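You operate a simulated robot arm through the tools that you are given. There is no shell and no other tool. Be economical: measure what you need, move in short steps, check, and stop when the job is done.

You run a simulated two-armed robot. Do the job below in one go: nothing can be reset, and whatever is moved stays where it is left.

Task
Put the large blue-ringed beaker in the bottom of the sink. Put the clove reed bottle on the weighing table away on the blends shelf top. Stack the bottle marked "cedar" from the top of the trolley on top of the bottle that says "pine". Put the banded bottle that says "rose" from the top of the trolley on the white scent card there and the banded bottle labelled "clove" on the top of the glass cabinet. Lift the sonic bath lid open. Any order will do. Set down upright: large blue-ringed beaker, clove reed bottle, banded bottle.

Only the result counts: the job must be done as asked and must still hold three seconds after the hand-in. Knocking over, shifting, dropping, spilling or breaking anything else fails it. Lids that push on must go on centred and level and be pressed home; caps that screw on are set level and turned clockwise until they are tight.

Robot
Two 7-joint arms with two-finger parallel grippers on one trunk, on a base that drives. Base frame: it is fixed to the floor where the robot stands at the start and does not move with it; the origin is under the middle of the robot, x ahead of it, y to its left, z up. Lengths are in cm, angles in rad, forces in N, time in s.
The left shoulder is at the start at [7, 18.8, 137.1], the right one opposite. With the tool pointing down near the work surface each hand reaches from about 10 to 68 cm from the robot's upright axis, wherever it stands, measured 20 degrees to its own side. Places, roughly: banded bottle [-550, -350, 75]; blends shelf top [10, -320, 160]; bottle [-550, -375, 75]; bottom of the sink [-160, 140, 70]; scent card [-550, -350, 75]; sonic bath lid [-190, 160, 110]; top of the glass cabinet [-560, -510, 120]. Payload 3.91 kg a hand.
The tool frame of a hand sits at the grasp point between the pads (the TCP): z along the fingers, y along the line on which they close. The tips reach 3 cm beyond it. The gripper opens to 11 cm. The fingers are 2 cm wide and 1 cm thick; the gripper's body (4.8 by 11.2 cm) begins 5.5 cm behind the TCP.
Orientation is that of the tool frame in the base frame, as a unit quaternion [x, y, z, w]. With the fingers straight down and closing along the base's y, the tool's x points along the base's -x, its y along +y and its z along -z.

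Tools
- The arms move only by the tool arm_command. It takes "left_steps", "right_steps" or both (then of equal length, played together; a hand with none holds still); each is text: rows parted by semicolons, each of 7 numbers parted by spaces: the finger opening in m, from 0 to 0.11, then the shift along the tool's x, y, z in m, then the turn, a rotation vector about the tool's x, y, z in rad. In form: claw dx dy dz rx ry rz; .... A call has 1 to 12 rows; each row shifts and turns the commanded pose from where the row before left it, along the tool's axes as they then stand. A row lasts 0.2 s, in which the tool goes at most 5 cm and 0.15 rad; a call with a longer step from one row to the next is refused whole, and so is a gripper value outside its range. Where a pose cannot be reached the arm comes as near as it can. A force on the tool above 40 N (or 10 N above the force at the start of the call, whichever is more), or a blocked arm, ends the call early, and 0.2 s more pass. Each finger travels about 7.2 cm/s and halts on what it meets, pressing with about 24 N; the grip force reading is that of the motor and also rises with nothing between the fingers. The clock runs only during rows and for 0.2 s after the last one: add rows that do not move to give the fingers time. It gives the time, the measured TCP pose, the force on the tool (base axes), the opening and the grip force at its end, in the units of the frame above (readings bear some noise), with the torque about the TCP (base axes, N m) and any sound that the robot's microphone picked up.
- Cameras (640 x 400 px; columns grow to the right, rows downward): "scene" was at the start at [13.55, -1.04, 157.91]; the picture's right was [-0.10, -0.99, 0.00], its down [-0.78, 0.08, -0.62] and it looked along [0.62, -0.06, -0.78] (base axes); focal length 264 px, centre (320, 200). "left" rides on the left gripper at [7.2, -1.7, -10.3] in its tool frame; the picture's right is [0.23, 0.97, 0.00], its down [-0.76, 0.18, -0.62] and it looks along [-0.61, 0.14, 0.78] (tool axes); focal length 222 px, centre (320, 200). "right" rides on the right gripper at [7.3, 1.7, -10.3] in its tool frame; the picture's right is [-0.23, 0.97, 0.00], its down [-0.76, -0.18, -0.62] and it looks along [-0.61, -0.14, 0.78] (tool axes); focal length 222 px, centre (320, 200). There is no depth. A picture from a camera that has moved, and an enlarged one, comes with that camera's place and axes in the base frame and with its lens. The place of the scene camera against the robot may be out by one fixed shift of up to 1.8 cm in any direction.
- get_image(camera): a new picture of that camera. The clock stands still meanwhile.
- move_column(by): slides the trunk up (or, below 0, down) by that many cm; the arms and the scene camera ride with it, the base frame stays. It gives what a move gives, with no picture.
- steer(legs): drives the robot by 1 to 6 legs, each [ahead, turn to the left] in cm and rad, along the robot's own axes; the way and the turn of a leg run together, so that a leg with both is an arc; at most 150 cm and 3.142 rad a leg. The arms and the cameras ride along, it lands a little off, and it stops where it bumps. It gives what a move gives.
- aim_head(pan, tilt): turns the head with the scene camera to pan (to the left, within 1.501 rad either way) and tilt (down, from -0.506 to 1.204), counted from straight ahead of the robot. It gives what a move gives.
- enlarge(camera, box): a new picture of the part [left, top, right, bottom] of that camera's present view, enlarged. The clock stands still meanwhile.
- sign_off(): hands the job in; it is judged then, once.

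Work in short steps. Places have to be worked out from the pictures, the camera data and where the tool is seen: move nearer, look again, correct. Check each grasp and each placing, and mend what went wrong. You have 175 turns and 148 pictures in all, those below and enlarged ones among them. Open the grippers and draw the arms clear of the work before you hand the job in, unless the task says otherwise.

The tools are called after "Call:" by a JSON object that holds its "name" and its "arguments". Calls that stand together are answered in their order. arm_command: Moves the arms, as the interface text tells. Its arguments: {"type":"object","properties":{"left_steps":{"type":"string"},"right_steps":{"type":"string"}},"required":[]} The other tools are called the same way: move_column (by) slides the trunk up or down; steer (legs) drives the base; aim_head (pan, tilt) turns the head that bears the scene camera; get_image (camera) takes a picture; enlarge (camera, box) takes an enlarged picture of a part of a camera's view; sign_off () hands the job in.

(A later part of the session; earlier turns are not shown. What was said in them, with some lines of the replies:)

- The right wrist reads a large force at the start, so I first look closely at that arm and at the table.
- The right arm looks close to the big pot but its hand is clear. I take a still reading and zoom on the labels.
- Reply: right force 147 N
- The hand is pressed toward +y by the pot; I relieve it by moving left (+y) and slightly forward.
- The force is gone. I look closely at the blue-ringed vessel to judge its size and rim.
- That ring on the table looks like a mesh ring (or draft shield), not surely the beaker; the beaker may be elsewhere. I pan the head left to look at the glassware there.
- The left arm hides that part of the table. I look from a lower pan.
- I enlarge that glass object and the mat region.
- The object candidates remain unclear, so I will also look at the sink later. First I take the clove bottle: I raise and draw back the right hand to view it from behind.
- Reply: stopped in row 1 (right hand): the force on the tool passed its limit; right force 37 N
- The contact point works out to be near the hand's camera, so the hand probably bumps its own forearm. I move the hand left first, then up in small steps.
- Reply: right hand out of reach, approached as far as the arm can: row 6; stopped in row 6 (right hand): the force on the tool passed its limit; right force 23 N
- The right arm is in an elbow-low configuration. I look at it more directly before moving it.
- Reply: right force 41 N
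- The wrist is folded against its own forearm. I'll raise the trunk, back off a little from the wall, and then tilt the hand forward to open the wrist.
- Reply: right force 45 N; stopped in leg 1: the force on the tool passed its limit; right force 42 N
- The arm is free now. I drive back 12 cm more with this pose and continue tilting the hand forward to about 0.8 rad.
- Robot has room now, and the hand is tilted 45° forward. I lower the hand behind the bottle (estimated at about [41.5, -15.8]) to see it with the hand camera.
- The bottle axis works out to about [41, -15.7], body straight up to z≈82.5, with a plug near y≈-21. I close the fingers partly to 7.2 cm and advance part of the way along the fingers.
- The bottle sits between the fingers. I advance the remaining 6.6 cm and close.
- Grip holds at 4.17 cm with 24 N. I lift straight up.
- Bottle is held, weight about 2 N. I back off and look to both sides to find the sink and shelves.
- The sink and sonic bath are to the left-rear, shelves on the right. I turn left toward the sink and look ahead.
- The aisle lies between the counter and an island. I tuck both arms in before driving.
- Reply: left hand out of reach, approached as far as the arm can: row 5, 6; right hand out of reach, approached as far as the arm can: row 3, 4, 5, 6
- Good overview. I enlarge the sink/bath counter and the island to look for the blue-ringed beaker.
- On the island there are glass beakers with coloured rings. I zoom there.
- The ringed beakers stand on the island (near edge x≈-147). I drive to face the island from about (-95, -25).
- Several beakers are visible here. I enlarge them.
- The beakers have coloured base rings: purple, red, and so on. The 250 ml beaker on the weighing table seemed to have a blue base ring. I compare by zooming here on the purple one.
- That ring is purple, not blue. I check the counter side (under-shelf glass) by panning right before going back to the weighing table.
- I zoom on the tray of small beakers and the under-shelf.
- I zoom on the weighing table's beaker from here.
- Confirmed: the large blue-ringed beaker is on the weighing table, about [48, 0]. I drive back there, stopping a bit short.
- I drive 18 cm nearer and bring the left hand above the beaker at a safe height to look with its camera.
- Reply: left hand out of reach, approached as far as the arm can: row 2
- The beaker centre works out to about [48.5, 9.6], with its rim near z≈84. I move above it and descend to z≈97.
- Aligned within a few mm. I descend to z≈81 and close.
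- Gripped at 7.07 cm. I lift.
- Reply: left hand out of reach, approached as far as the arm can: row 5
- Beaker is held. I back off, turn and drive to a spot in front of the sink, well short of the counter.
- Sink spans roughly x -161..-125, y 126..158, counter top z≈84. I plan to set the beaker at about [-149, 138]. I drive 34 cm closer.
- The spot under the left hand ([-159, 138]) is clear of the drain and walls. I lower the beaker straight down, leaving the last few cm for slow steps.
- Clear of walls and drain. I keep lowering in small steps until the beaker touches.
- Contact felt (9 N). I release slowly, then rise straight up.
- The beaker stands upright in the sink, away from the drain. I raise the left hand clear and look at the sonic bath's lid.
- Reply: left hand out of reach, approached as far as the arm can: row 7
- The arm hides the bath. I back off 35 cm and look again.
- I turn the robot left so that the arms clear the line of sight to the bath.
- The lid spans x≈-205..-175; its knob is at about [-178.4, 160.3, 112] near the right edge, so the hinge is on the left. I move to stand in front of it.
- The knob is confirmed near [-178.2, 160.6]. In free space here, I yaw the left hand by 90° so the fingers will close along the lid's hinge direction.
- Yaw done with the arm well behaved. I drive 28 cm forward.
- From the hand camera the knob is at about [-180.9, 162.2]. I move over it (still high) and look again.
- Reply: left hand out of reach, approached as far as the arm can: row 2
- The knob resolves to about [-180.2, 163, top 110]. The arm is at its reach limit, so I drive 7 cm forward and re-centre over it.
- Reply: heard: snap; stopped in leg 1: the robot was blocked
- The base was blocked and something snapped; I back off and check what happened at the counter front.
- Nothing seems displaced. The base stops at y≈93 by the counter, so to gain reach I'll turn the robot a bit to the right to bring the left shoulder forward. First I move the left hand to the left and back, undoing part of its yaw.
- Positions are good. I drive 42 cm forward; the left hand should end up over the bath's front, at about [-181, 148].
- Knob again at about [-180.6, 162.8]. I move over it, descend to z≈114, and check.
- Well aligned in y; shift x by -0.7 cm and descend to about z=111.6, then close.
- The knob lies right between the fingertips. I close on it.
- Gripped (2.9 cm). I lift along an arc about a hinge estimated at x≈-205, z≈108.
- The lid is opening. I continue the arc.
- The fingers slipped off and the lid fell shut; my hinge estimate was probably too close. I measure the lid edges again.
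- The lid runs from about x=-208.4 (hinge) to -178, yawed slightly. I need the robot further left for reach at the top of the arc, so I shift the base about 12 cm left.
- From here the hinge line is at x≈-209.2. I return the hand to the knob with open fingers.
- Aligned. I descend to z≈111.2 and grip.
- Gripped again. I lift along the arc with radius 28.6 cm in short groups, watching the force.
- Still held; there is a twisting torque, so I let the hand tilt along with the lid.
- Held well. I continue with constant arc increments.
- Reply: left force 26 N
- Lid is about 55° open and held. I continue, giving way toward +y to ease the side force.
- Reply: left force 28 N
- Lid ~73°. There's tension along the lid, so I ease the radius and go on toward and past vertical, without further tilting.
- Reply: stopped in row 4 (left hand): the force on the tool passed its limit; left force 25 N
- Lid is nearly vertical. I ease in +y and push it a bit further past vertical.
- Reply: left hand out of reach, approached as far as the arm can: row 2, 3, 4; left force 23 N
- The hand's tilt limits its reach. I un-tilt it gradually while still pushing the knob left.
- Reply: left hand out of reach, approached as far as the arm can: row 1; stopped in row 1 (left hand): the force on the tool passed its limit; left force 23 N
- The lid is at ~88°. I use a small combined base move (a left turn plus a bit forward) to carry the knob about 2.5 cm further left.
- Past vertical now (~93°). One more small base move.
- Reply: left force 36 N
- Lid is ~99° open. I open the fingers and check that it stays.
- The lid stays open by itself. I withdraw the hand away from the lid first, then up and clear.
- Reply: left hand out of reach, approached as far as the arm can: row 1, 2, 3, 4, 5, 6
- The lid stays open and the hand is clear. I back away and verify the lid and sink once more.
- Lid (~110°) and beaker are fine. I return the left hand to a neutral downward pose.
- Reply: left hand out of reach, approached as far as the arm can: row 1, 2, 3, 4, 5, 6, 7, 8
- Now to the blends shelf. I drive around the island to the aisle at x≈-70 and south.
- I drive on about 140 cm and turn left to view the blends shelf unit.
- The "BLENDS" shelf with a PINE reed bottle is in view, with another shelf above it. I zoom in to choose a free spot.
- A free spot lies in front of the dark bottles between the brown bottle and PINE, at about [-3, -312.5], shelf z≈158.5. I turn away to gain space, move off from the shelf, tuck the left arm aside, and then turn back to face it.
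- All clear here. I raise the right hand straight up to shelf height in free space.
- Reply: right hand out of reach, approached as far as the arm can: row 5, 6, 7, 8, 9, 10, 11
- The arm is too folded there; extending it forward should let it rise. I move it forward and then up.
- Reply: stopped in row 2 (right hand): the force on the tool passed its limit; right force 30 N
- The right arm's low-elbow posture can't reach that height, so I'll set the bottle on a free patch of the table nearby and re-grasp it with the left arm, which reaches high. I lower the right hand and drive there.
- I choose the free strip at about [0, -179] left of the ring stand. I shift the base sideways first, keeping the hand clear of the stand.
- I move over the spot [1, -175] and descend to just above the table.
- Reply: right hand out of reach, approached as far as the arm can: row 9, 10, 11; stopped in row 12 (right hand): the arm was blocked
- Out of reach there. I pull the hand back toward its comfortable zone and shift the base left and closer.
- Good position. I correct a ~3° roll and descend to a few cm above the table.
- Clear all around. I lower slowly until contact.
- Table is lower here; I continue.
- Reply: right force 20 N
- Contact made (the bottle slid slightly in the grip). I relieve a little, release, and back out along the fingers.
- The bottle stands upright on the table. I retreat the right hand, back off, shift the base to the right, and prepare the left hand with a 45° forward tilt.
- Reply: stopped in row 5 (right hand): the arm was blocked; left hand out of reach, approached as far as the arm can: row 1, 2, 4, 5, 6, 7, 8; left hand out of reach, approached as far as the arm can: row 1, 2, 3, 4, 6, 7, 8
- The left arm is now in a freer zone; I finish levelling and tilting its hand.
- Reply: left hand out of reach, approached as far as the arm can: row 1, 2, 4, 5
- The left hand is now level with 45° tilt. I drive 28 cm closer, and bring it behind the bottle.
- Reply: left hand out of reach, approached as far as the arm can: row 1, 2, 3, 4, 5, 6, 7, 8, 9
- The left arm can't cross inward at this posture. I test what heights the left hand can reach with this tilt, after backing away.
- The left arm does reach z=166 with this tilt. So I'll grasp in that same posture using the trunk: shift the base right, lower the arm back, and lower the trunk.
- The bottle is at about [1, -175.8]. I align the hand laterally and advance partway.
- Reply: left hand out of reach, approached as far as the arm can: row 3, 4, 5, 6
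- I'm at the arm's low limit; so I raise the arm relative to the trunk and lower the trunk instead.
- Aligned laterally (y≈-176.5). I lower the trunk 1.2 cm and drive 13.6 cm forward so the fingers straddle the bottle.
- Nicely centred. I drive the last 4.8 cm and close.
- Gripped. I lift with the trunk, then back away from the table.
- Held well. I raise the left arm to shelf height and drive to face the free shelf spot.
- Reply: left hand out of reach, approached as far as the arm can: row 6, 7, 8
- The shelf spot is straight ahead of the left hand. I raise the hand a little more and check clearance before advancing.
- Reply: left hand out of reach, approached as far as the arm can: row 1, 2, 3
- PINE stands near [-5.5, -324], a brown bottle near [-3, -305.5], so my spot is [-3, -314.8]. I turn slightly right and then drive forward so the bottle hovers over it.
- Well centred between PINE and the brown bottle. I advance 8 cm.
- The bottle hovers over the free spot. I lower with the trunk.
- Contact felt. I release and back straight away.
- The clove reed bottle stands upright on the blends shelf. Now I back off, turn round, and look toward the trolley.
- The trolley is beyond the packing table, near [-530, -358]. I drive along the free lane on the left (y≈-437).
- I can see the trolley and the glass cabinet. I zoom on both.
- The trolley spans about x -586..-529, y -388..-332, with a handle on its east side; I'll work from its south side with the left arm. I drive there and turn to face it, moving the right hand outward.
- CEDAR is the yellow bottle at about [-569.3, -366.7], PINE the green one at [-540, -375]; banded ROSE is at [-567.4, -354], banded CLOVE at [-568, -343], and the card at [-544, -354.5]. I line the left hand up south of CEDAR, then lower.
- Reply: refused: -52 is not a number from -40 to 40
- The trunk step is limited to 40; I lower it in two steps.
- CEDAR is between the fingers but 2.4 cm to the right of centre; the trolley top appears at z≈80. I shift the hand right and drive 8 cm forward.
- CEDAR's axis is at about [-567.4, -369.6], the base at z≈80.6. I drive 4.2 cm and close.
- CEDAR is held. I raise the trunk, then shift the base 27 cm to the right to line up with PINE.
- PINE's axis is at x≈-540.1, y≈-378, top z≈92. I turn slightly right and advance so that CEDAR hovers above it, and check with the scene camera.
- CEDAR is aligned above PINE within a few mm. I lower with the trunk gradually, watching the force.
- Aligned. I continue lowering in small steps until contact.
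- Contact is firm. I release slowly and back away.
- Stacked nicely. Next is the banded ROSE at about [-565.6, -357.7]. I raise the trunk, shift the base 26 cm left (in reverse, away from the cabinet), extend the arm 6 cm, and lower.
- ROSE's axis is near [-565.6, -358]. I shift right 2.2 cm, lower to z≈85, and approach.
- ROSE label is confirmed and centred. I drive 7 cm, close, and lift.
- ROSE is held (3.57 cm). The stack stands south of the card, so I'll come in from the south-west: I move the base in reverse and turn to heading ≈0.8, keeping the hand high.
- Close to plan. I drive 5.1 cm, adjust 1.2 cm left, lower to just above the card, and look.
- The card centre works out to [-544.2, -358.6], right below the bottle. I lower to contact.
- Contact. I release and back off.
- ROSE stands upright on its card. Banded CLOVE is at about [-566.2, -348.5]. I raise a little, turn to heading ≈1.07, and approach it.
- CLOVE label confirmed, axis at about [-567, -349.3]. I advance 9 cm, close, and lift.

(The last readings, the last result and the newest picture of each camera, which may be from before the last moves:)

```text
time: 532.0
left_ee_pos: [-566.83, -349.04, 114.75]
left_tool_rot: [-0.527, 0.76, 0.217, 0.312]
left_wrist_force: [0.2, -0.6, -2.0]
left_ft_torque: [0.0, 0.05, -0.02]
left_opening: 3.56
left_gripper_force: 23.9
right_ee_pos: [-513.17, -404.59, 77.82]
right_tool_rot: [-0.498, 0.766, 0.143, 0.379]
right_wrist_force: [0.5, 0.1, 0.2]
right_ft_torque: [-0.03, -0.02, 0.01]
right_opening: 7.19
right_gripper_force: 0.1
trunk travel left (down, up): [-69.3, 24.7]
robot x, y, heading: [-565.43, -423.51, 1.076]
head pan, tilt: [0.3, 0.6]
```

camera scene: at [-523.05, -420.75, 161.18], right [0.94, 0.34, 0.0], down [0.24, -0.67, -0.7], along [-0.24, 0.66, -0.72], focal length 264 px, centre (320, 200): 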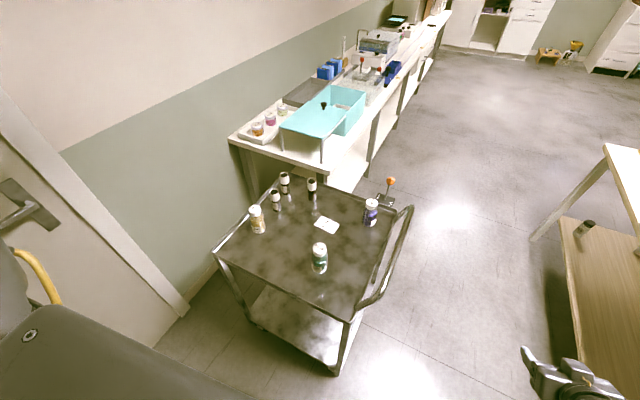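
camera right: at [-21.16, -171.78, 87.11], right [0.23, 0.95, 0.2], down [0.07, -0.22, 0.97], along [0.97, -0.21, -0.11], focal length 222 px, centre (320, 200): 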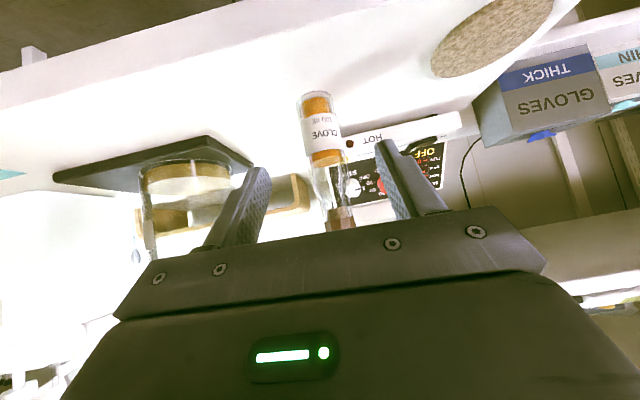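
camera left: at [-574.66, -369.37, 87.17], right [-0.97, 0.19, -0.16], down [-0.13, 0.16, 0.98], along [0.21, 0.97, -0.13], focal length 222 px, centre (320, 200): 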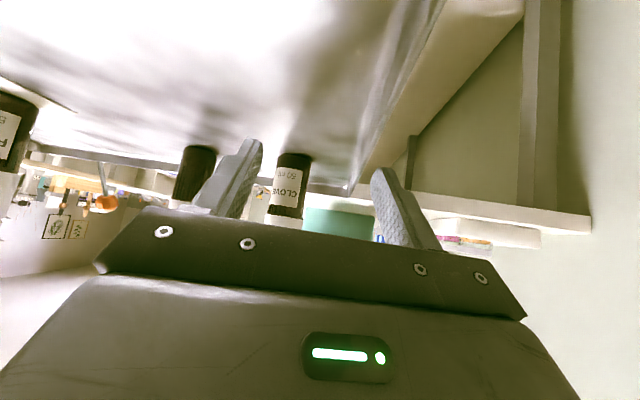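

CLOVE is held. I raise the trunk fully and take a roundabout path to face the glass cabinet (heading ≈ -2.1) with clearances kept for both hands.

Call:
{"name": "move_column", "arguments": {"by": 24.5}}

Call:
{"name": "steer", "arguments": {"legs": [[-10, 0], [0, -1.09], [70, 0], [0, 3.14], [30.6, 0]]}}

Call:
{"name": "aim_head", "arguments": {"pan": 0.75, "tilt": 0.5}}

Call:
{"name": "get_image", "arguments": {"camera": "scene"}}

```text
time: 534.5
left_ee_pos: [-566.74, -349.0, 139.23]
left_tool_rot: [-0.528, 0.76, 0.217, 0.312]
left_wrist_force: [0.1, 0.4, -0.7]
left_ft_torque: [-0.03, 0.01, 0.0]
left_opening: 3.54
left_gripper_force: 24.7
right_ee_pos: [-513.24, -404.59, 102.29]
right_tool_rot: [-0.499, 0.766, 0.143, 0.379]
right_wrist_force: [-1.0, 0.0, 0.7]
right_ft_torque: [-0.03, 0.0, 0.0]
right_opening: 7.21
right_gripper_force: 0.2
trunk travel left (down, up): [-93.8, 0.2]
robot x, y, heading: [-565.65, -423.93, 1.077]
head pan, tilt: [0.3, 0.6]
```

```text
time: 551.1
left_ee_pos: [-596.34, -471.08, 139.33]
left_tool_rot: [0.922, 0.058, -0.381, 0.025]
left_wrist_force: [-0.1, 0.1, -1.2]
left_ft_torque: [0.02, -0.04, 0.02]
left_opening: 3.52
left_gripper_force: 23.8
right_ee_pos: [-572.17, -397.79, 102.36]
right_tool_rot: [0.913, 0.03, -0.399, -0.073]
right_wrist_force: [-0.6, 0.2, 0.6]
right_ft_torque: [0.01, -0.02, -0.02]
right_opening: 7.23
right_gripper_force: 0.0
trunk travel left (down, up): [-93.8, 0.2]
robot x, y, heading: [-531.22, -434.95, 3.124]
head pan, tilt: [0.3, 0.6]
```

```text
time: 552.0
left_ee_pos: [-596.78, -470.94, 139.17]
left_tool_rot: [0.924, 0.058, -0.378, 0.024]
left_wrist_force: [0.4, 1.0, -1.7]
left_ft_torque: [-0.01, 0.01, 0.02]
left_opening: 3.55
left_gripper_force: 24.0
right_ee_pos: [-572.39, -397.69, 102.29]
right_tool_rot: [0.914, 0.031, -0.398, -0.073]
right_wrist_force: [0.1, -0.2, 1.7]
right_ft_torque: [-0.01, 0.0, -0.02]
right_opening: 7.21
right_gripper_force: 0.1
trunk travel left (down, up): [-93.8, 0.2]
robot x, y, heading: [-531.55, -435.45, 3.139]
head pan, tilt: [0.75, 0.499]
```

```text
7 pictures are left
camera scene: at [-542.07, -441.51, 166.96], right [-0.67, 0.74, 0.0], down [0.35, 0.32, -0.88], along [-0.65, -0.59, -0.48], focal length 264 px, centre (320, 200)
```

scene: 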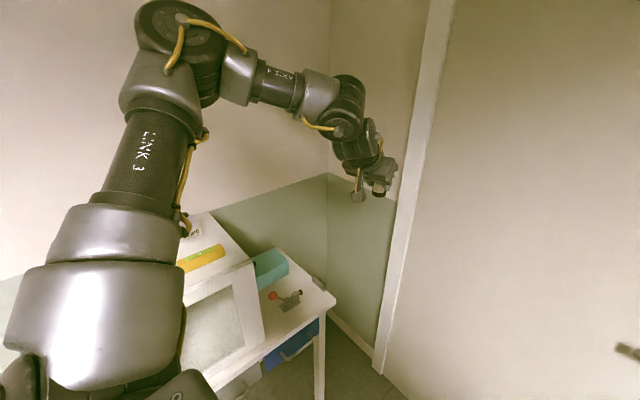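

Combining views, the cabinet top is at z≈115.5, spanning about x -571..-538, y -495..-532; a free strip is at [-543, -516]. I drive a little, turn left, and look with the hand camera.

Call:
{"name": "steer", "arguments": {"legs": [[5.5, 0], [0, 1.045], [5, 0]]}}

Call:
{"name": "aim_head", "arguments": {"pan": 0.1, "tilt": 0.75}}

Call:
{"name": "get_image", "arguments": {"camera": "scene"}}

```text
time: 556.1
left_ee_pos: [-538.81, -512.98, 140.1]
left_tool_rot: [0.764, 0.518, -0.318, 0.217]
left_wrist_force: [1.1, 1.2, -0.8]
left_ft_torque: [0.02, 0.03, -0.04]
left_opening: 3.55
left_gripper_force: 24.3
right_ee_pos: [-591.43, -456.23, 102.7]
right_tool_rot: [0.77, 0.489, -0.384, 0.142]
right_wrist_force: [0.6, 0.9, -0.2]
right_ft_torque: [-0.05, 0.05, 0.01]
right_opening: 7.21
right_gripper_force: 0.2
trunk travel left (down, up): [-93.8, 0.2]
robot x, y, heading: [-539.02, -439.4, -2.088]
head pan, tilt: [0.75, 0.499]
```

```text
time: 557.2
left_ee_pos: [-539.68, -514.32, 139.25]
left_tool_rot: [0.766, 0.519, -0.314, 0.213]
left_wrist_force: [-0.9, 0.6, -0.7]
left_ft_torque: [0.02, 0.01, -0.01]
left_opening: 3.56
left_gripper_force: 24.1
right_ee_pos: [-592.03, -457.34, 102.19]
right_tool_rot: [0.772, 0.489, -0.38, 0.139]
right_wrist_force: [0.2, 1.0, -0.3]
right_ft_torque: [0.04, -0.01, -0.04]
right_opening: 7.2
right_gripper_force: 0.0
trunk travel left (down, up): [-93.8, 0.2]
robot x, y, heading: [-539.09, -439.65, -2.086]
head pan, tilt: [0.099, 0.75]
```

```text
6 pictures are left
camera scene: at [-544.19, -451.95, 164.75], right [-0.91, 0.4, 0.0], down [0.28, 0.63, -0.73], along [-0.29, -0.67, -0.68], focal length 264 px, centre (320, 200)
```

scene: 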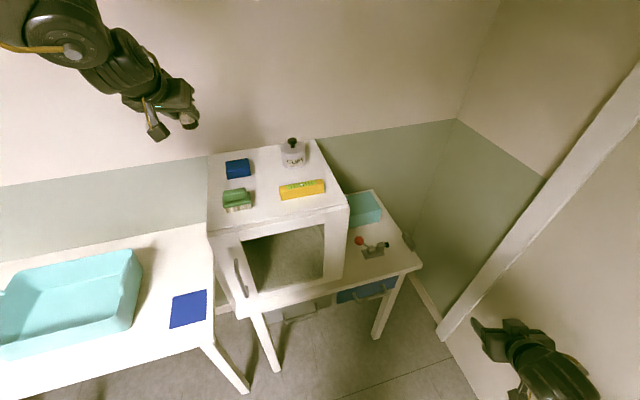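

Now I see the top clearly: brush, cloth, jar and sponge leave a free pocket at the front, about [-553, -503.2] (with the known camera shift). I turn right a bit and back up so the bottle hovers there.

Call:
{"name": "steer", "arguments": {"legs": [[0, -0.285], [-10.9, 0]]}}

Call:
{"name": "move_column", "arguments": {"by": -10}}

Call:
{"name": "get_image", "arguments": {"camera": "left"}}

```text
time: 559.3
left_ee_pos: [-553.3, -503.5, 139.29]
left_tool_rot: [0.833, 0.402, -0.342, 0.166]
left_wrist_force: [0.2, 0.2, -1.2]
left_ft_torque: [0.03, -0.04, 0.0]
left_opening: 3.53
left_gripper_force: 24.0
right_ee_pos: [-587.16, -434.1, 102.14]
right_tool_rot: [0.835, 0.373, -0.396, 0.083]
right_wrist_force: [-0.2, -0.1, -0.3]
right_ft_torque: [-0.01, -0.01, -0.02]
right_opening: 7.2
right_gripper_force: 0.1
trunk travel left (down, up): [-93.8, 0.2]
robot x, y, heading: [-531.56, -432.1, -2.377]
head pan, tilt: [0.099, 0.75]
```

```text
time: 560.6
left_ee_pos: [-553.1, -503.24, 129.36]
left_tool_rot: [0.832, 0.402, -0.343, 0.167]
left_wrist_force: [0.3, -0.7, -0.7]
left_ft_torque: [0.0, -0.02, 0.02]
left_opening: 3.55
left_gripper_force: 24.5
right_ee_pos: [-586.91, -433.94, 92.34]
right_tool_rot: [0.835, 0.373, -0.397, 0.083]
right_wrist_force: [0.2, 0.8, -0.4]
right_ft_torque: [-0.02, -0.02, 0.01]
right_opening: 7.24
right_gripper_force: 0.0
trunk travel left (down, up): [-83.8, 10.2]
robot x, y, heading: [-531.46, -431.78, -2.371]
head pan, tilt: [0.099, 0.75]
```

```text
5 pictures are left
camera left: at [-546.77, -492.59, 131.75], right [0.86, -0.48, -0.16], down [0.08, -0.19, 0.98], along [-0.5, -0.86, -0.13], focal length 222 px, centre (320, 200)
```

left: 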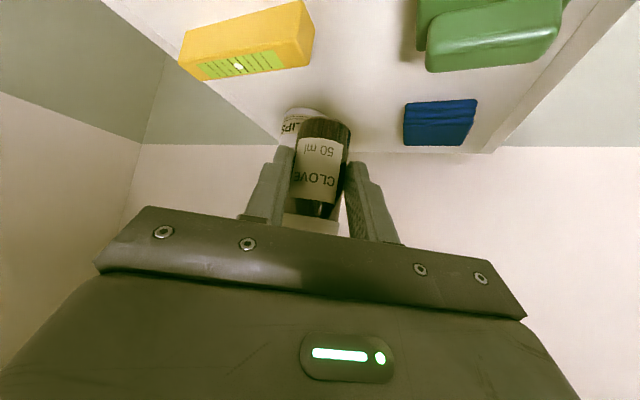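

The gap between sponge and brush is tight; a roomier spot lies just behind them at about [-556, -513]. I shift the hand 5 cm left and drive 9.5 cm forward at this height.

Call:
{"name": "arm_command", "arguments": {"left_steps": "0.025 0 0.025 0 0 0 0;0.025 0 0.025 0 0 0 0;0.025 0 0 0 0 0 0"}}

Call:
{"name": "steer", "arguments": {"legs": [[9.5, 0]]}}

Call:
{"name": "get_image", "arguments": {"camera": "left"}}

```text
time: 561.4
left_ee_pos: [-549.1, -506.33, 129.39]
left_tool_rot: [0.832, 0.404, -0.341, 0.168]
left_wrist_force: [0.0, 0.7, -0.8]
left_ft_torque: [0.01, -0.02, -0.01]
left_opening: 3.5
left_gripper_force: 23.7
right_ee_pos: [-587.08, -433.99, 92.12]
right_tool_rot: [0.835, 0.373, -0.397, 0.083]
right_wrist_force: [-1.3, -0.5, 0.5]
right_ft_torque: [0.01, 0.0, -0.01]
right_opening: 7.18
right_gripper_force: 0.0
trunk travel left (down, up): [-83.8, 10.2]
robot x, y, heading: [-531.4, -432.0, -2.379]
head pan, tilt: [0.099, 0.75]
```

```text
time: 562.6
left_ee_pos: [-555.77, -512.63, 129.45]
left_tool_rot: [0.832, 0.403, -0.343, 0.168]
left_wrist_force: [0.1, -0.4, -0.7]
left_ft_torque: [-0.02, 0.01, -0.03]
left_opening: 3.54
left_gripper_force: 23.9
right_ee_pos: [-593.57, -440.2, 92.3]
right_tool_rot: [0.834, 0.372, -0.398, 0.083]
right_wrist_force: [-0.6, 0.0, 0.5]
right_ft_torque: [0.0, 0.02, -0.02]
right_opening: 7.19
right_gripper_force: 0.0
trunk travel left (down, up): [-83.8, 10.2]
robot x, y, heading: [-538.03, -438.63, -2.377]
head pan, tilt: [0.099, 0.75]
```

```text
4 pictures are left
camera left: at [-549.46, -501.94, 131.85], right [0.86, -0.48, -0.16], down [0.08, -0.19, 0.98], along [-0.5, -0.86, -0.13], focal length 222 px, centre (320, 200)
```

left: 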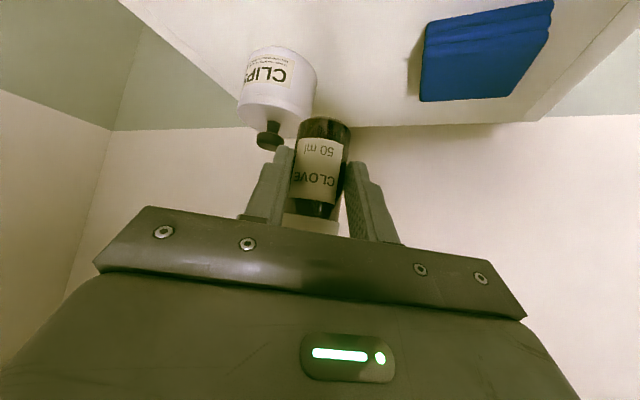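

Good clearance to jar and cloth. I lower the bottle with the trunk.

Call:
{"name": "move_column", "arguments": {"by": -8.3}}

Call:
{"name": "move_column", "arguments": {"by": -0.7}}

Call:
{"name": "move_column", "arguments": {"by": -0.5}}

```text
time: 563.8
left_ee_pos: [-555.88, -512.84, 121.09]
left_tool_rot: [0.833, 0.402, -0.342, 0.165]
left_wrist_force: [0.1, 0.1, -1.5]
left_ft_torque: [0.01, 0.01, 0.04]
left_opening: 3.53
left_gripper_force: 24.0
right_ee_pos: [-593.71, -440.44, 83.9]
right_tool_rot: [0.835, 0.373, -0.397, 0.083]
right_wrist_force: [0.8, -0.8, 0.1]
right_ft_torque: [0.02, 0.0, 0.01]
right_opening: 7.2
right_gripper_force: 0.1
trunk travel left (down, up): [-75.5, 18.5]
robot x, y, heading: [-538.01, -438.2, -2.378]
head pan, tilt: [0.099, 0.75]
```

```text
time: 564.3
left_ee_pos: [-555.86, -512.73, 120.62]
left_tool_rot: [0.831, 0.402, -0.346, 0.168]
left_wrist_force: [-0.1, -4.0, 14.4]
left_ft_torque: [-0.23, 0.14, 0.09]
left_opening: 3.58
left_gripper_force: 24.2
right_ee_pos: [-593.69, -440.39, 83.23]
right_tool_rot: [0.835, 0.373, -0.397, 0.084]
right_wrist_force: [0.5, -0.4, 0.2]
right_ft_torque: [0.03, -0.01, -0.01]
right_opening: 7.22
right_gripper_force: 0.2
trunk travel left (down, up): [-74.8, 19.2]
robot x, y, heading: [-538.26, -438.07, -2.374]
head pan, tilt: [0.099, 0.75]
```

```text
time: 564.9
left_ee_pos: [-555.88, -512.64, 120.0]
left_tool_rot: [0.832, 0.402, -0.344, 0.166]
left_wrist_force: [1.3, -2.3, 13.7]
left_ft_torque: [-0.38, 0.2, 0.01]
left_opening: 3.52
left_gripper_force: 24.2
right_ee_pos: [-593.73, -440.33, 82.8]
right_tool_rot: [0.834, 0.373, -0.397, 0.084]
right_wrist_force: [-0.5, -0.3, 0.1]
right_ft_torque: [-0.01, 0.03, 0.0]
right_opening: 7.25
right_gripper_force: 0.1
trunk travel left (down, up): [-74.3, 19.7]
robot x, y, heading: [-537.87, -438.66, -2.378]
head pan, tilt: [0.099, 0.75]
```

Contact felt. I open just enough and withdraw along the fingers (up and back).

Call:
{"name": "arm_command", "arguments": {"left_steps": "0.04 0 0 0 0 0 0;0.046 0 0 0 0 0 0;0.05 0 0 0 0 0 0;0.05 0 0 -0.015 0 0 0;0.05 0 0 -0.02 0 0 0;0.05 0 0 -0.025 0 0 0;0.05 0 0 -0.025 0 0 0;0.05 0 0 -0.025 0 0 0;0.05 0 0 0 0 0 0"}}

Call:
{"name": "get_image", "arguments": {"camera": "left"}}

```text
time: 566.9
left_ee_pos: [-551.06, -506.66, 127.65]
left_tool_rot: [0.833, 0.403, -0.342, 0.165]
left_wrist_force: [0.3, -0.7, 0.2]
left_ft_torque: [0.01, -0.03, 0.03]
left_opening: 4.99
left_gripper_force: 0.1
right_ee_pos: [-593.85, -440.58, 82.71]
right_tool_rot: [0.835, 0.373, -0.396, 0.083]
right_wrist_force: [-0.4, 0.0, 0.0]
right_ft_torque: [0.01, -0.01, 0.0]
right_opening: 7.2
right_gripper_force: 0.1
trunk travel left (down, up): [-74.3, 19.7]
robot x, y, heading: [-538.17, -438.35, -2.383]
head pan, tilt: [0.099, 0.75]
```

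```text
3 pictures are left
camera left: at [-544.89, -495.96, 129.91], right [0.86, -0.48, -0.16], down [0.07, -0.19, 0.98], along [-0.5, -0.86, -0.13], focal length 222 px, centre (320, 200)
```

left: 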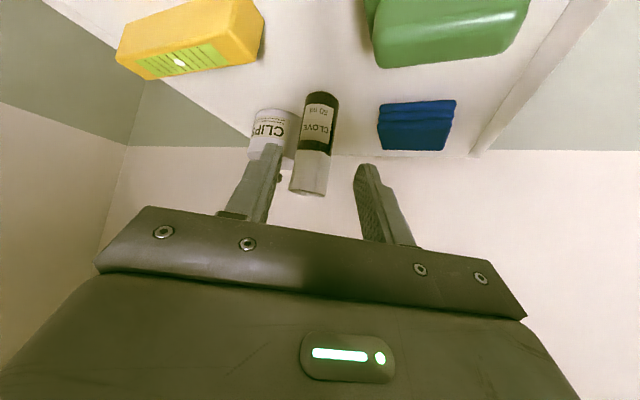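

CLOVE stands upright on the cabinet and nothing else moved. I raise the trunk, back off slightly, and use the head to check the trolley.

Call:
{"name": "move_column", "arguments": {"by": 18}}

Call:
{"name": "steer", "arguments": {"legs": [[-8, 0]]}}

Call:
{"name": "aim_head", "arguments": {"pan": -1.5, "tilt": 0.7}}

Call:
{"name": "get_image", "arguments": {"camera": "scene"}}

```text
time: 568.9
left_ee_pos: [-551.18, -506.57, 145.51]
left_tool_rot: [0.832, 0.403, -0.342, 0.166]
left_wrist_force: [-0.1, -0.7, 0.0]
left_ft_torque: [0.01, 0.0, 0.03]
left_opening: 5.0
left_gripper_force: 0.0
right_ee_pos: [-593.77, -440.46, 100.74]
right_tool_rot: [0.835, 0.373, -0.397, 0.083]
right_wrist_force: [0.0, 0.1, -0.1]
right_ft_torque: [0.01, -0.01, 0.02]
right_opening: 7.19
right_gripper_force: 0.1
trunk travel left (down, up): [-92.3, 1.7]
robot x, y, heading: [-538.07, -438.72, -2.374]
head pan, tilt: [0.099, 0.75]
```

```text
time: 569.9
left_ee_pos: [-545.95, -501.55, 145.23]
left_tool_rot: [0.834, 0.402, -0.34, 0.165]
left_wrist_force: [0.2, -0.8, 0.7]
left_ft_torque: [0.02, -0.01, -0.03]
left_opening: 5.0
left_gripper_force: 0.1
right_ee_pos: [-588.38, -435.17, 100.57]
right_tool_rot: [0.836, 0.373, -0.394, 0.082]
right_wrist_force: [-0.8, 0.0, 0.4]
right_ft_torque: [0.02, -0.01, -0.03]
right_opening: 7.22
right_gripper_force: 0.1
trunk travel left (down, up): [-92.3, 1.7]
robot x, y, heading: [-532.18, -432.92, -2.379]
head pan, tilt: [0.099, 0.75]
```

```text
time: 571.6
left_ee_pos: [-545.58, -501.1, 145.43]
left_tool_rot: [0.833, 0.402, -0.342, 0.166]
left_wrist_force: [0.7, 0.3, -0.5]
left_ft_torque: [-0.04, -0.01, 0.01]
left_opening: 5.03
left_gripper_force: 0.0
right_ee_pos: [-588.04, -434.94, 100.67]
right_tool_rot: [0.835, 0.372, -0.397, 0.083]
right_wrist_force: [-0.6, 0.0, -0.3]
right_ft_torque: [-0.03, 0.0, 0.04]
right_opening: 7.21
right_gripper_force: 0.1
trunk travel left (down, up): [-92.3, 1.7]
robot x, y, heading: [-532.5, -432.69, -2.376]
head pan, tilt: [-1.499, 0.7]
```

```text
2 pictures are left
camera scene: at [-541.43, -430.99, 163.7], right [0.67, 0.74, 0.0], down [0.48, -0.43, -0.76], along [-0.57, 0.51, -0.64], focal length 264 px, centre (320, 200)
```

scene: 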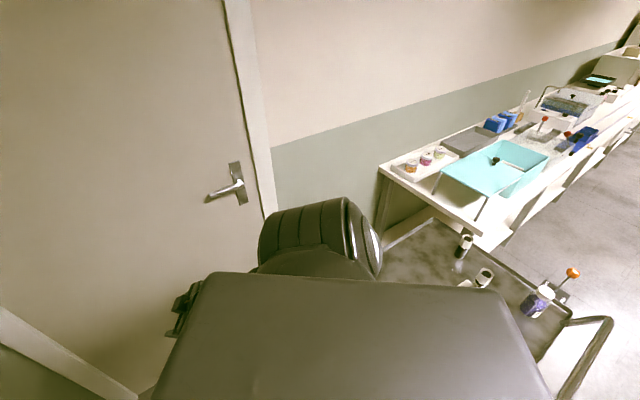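

The trolley looks undisturbed, with ROSE on its card. Everything asked is placed, both grippers are open and the arms are clear, so I hand in.

Call:
{"name": "sign_off", "arguments": {}}

```text
The job is handed in.
```

I handed the job in with all six parts done. I saw each one in place once I let go, but I couldn't see the cedar-on-pine stack in my final trolley view.

- **Beaker:** the large blue-ringed beaker stands upright in the bottom of the sink, clear of the drain.
- **Clove reed bottle:** it stands upright on the blends shelf top. My right arm couldn't reach that height, so I set the bottle down on a nearby table first and picked it up again with the left.
- **Cedar on pine:** the cedar bottle was stacked and standing when I backed away. In my last look the robot's body hid the stack, and nothing touched it after that as far as I could tell.
- **Banded rose bottle:** it stands upright on the white card on the trolley.
- **Banded clove bottle:** it stands upright on the glass cabinet top, in the space between the items already there.
- **Sonic bath lid:** it is open past vertical and stayed up after I let go. On my first try the lid slipped from the fingers and fell shut; nothing looked damaged.

One other thing: while I was working at the sink, the base bumped the counter front and I heard a snap. I looked and saw nothing broken or moved, but I don't know what made the sound.
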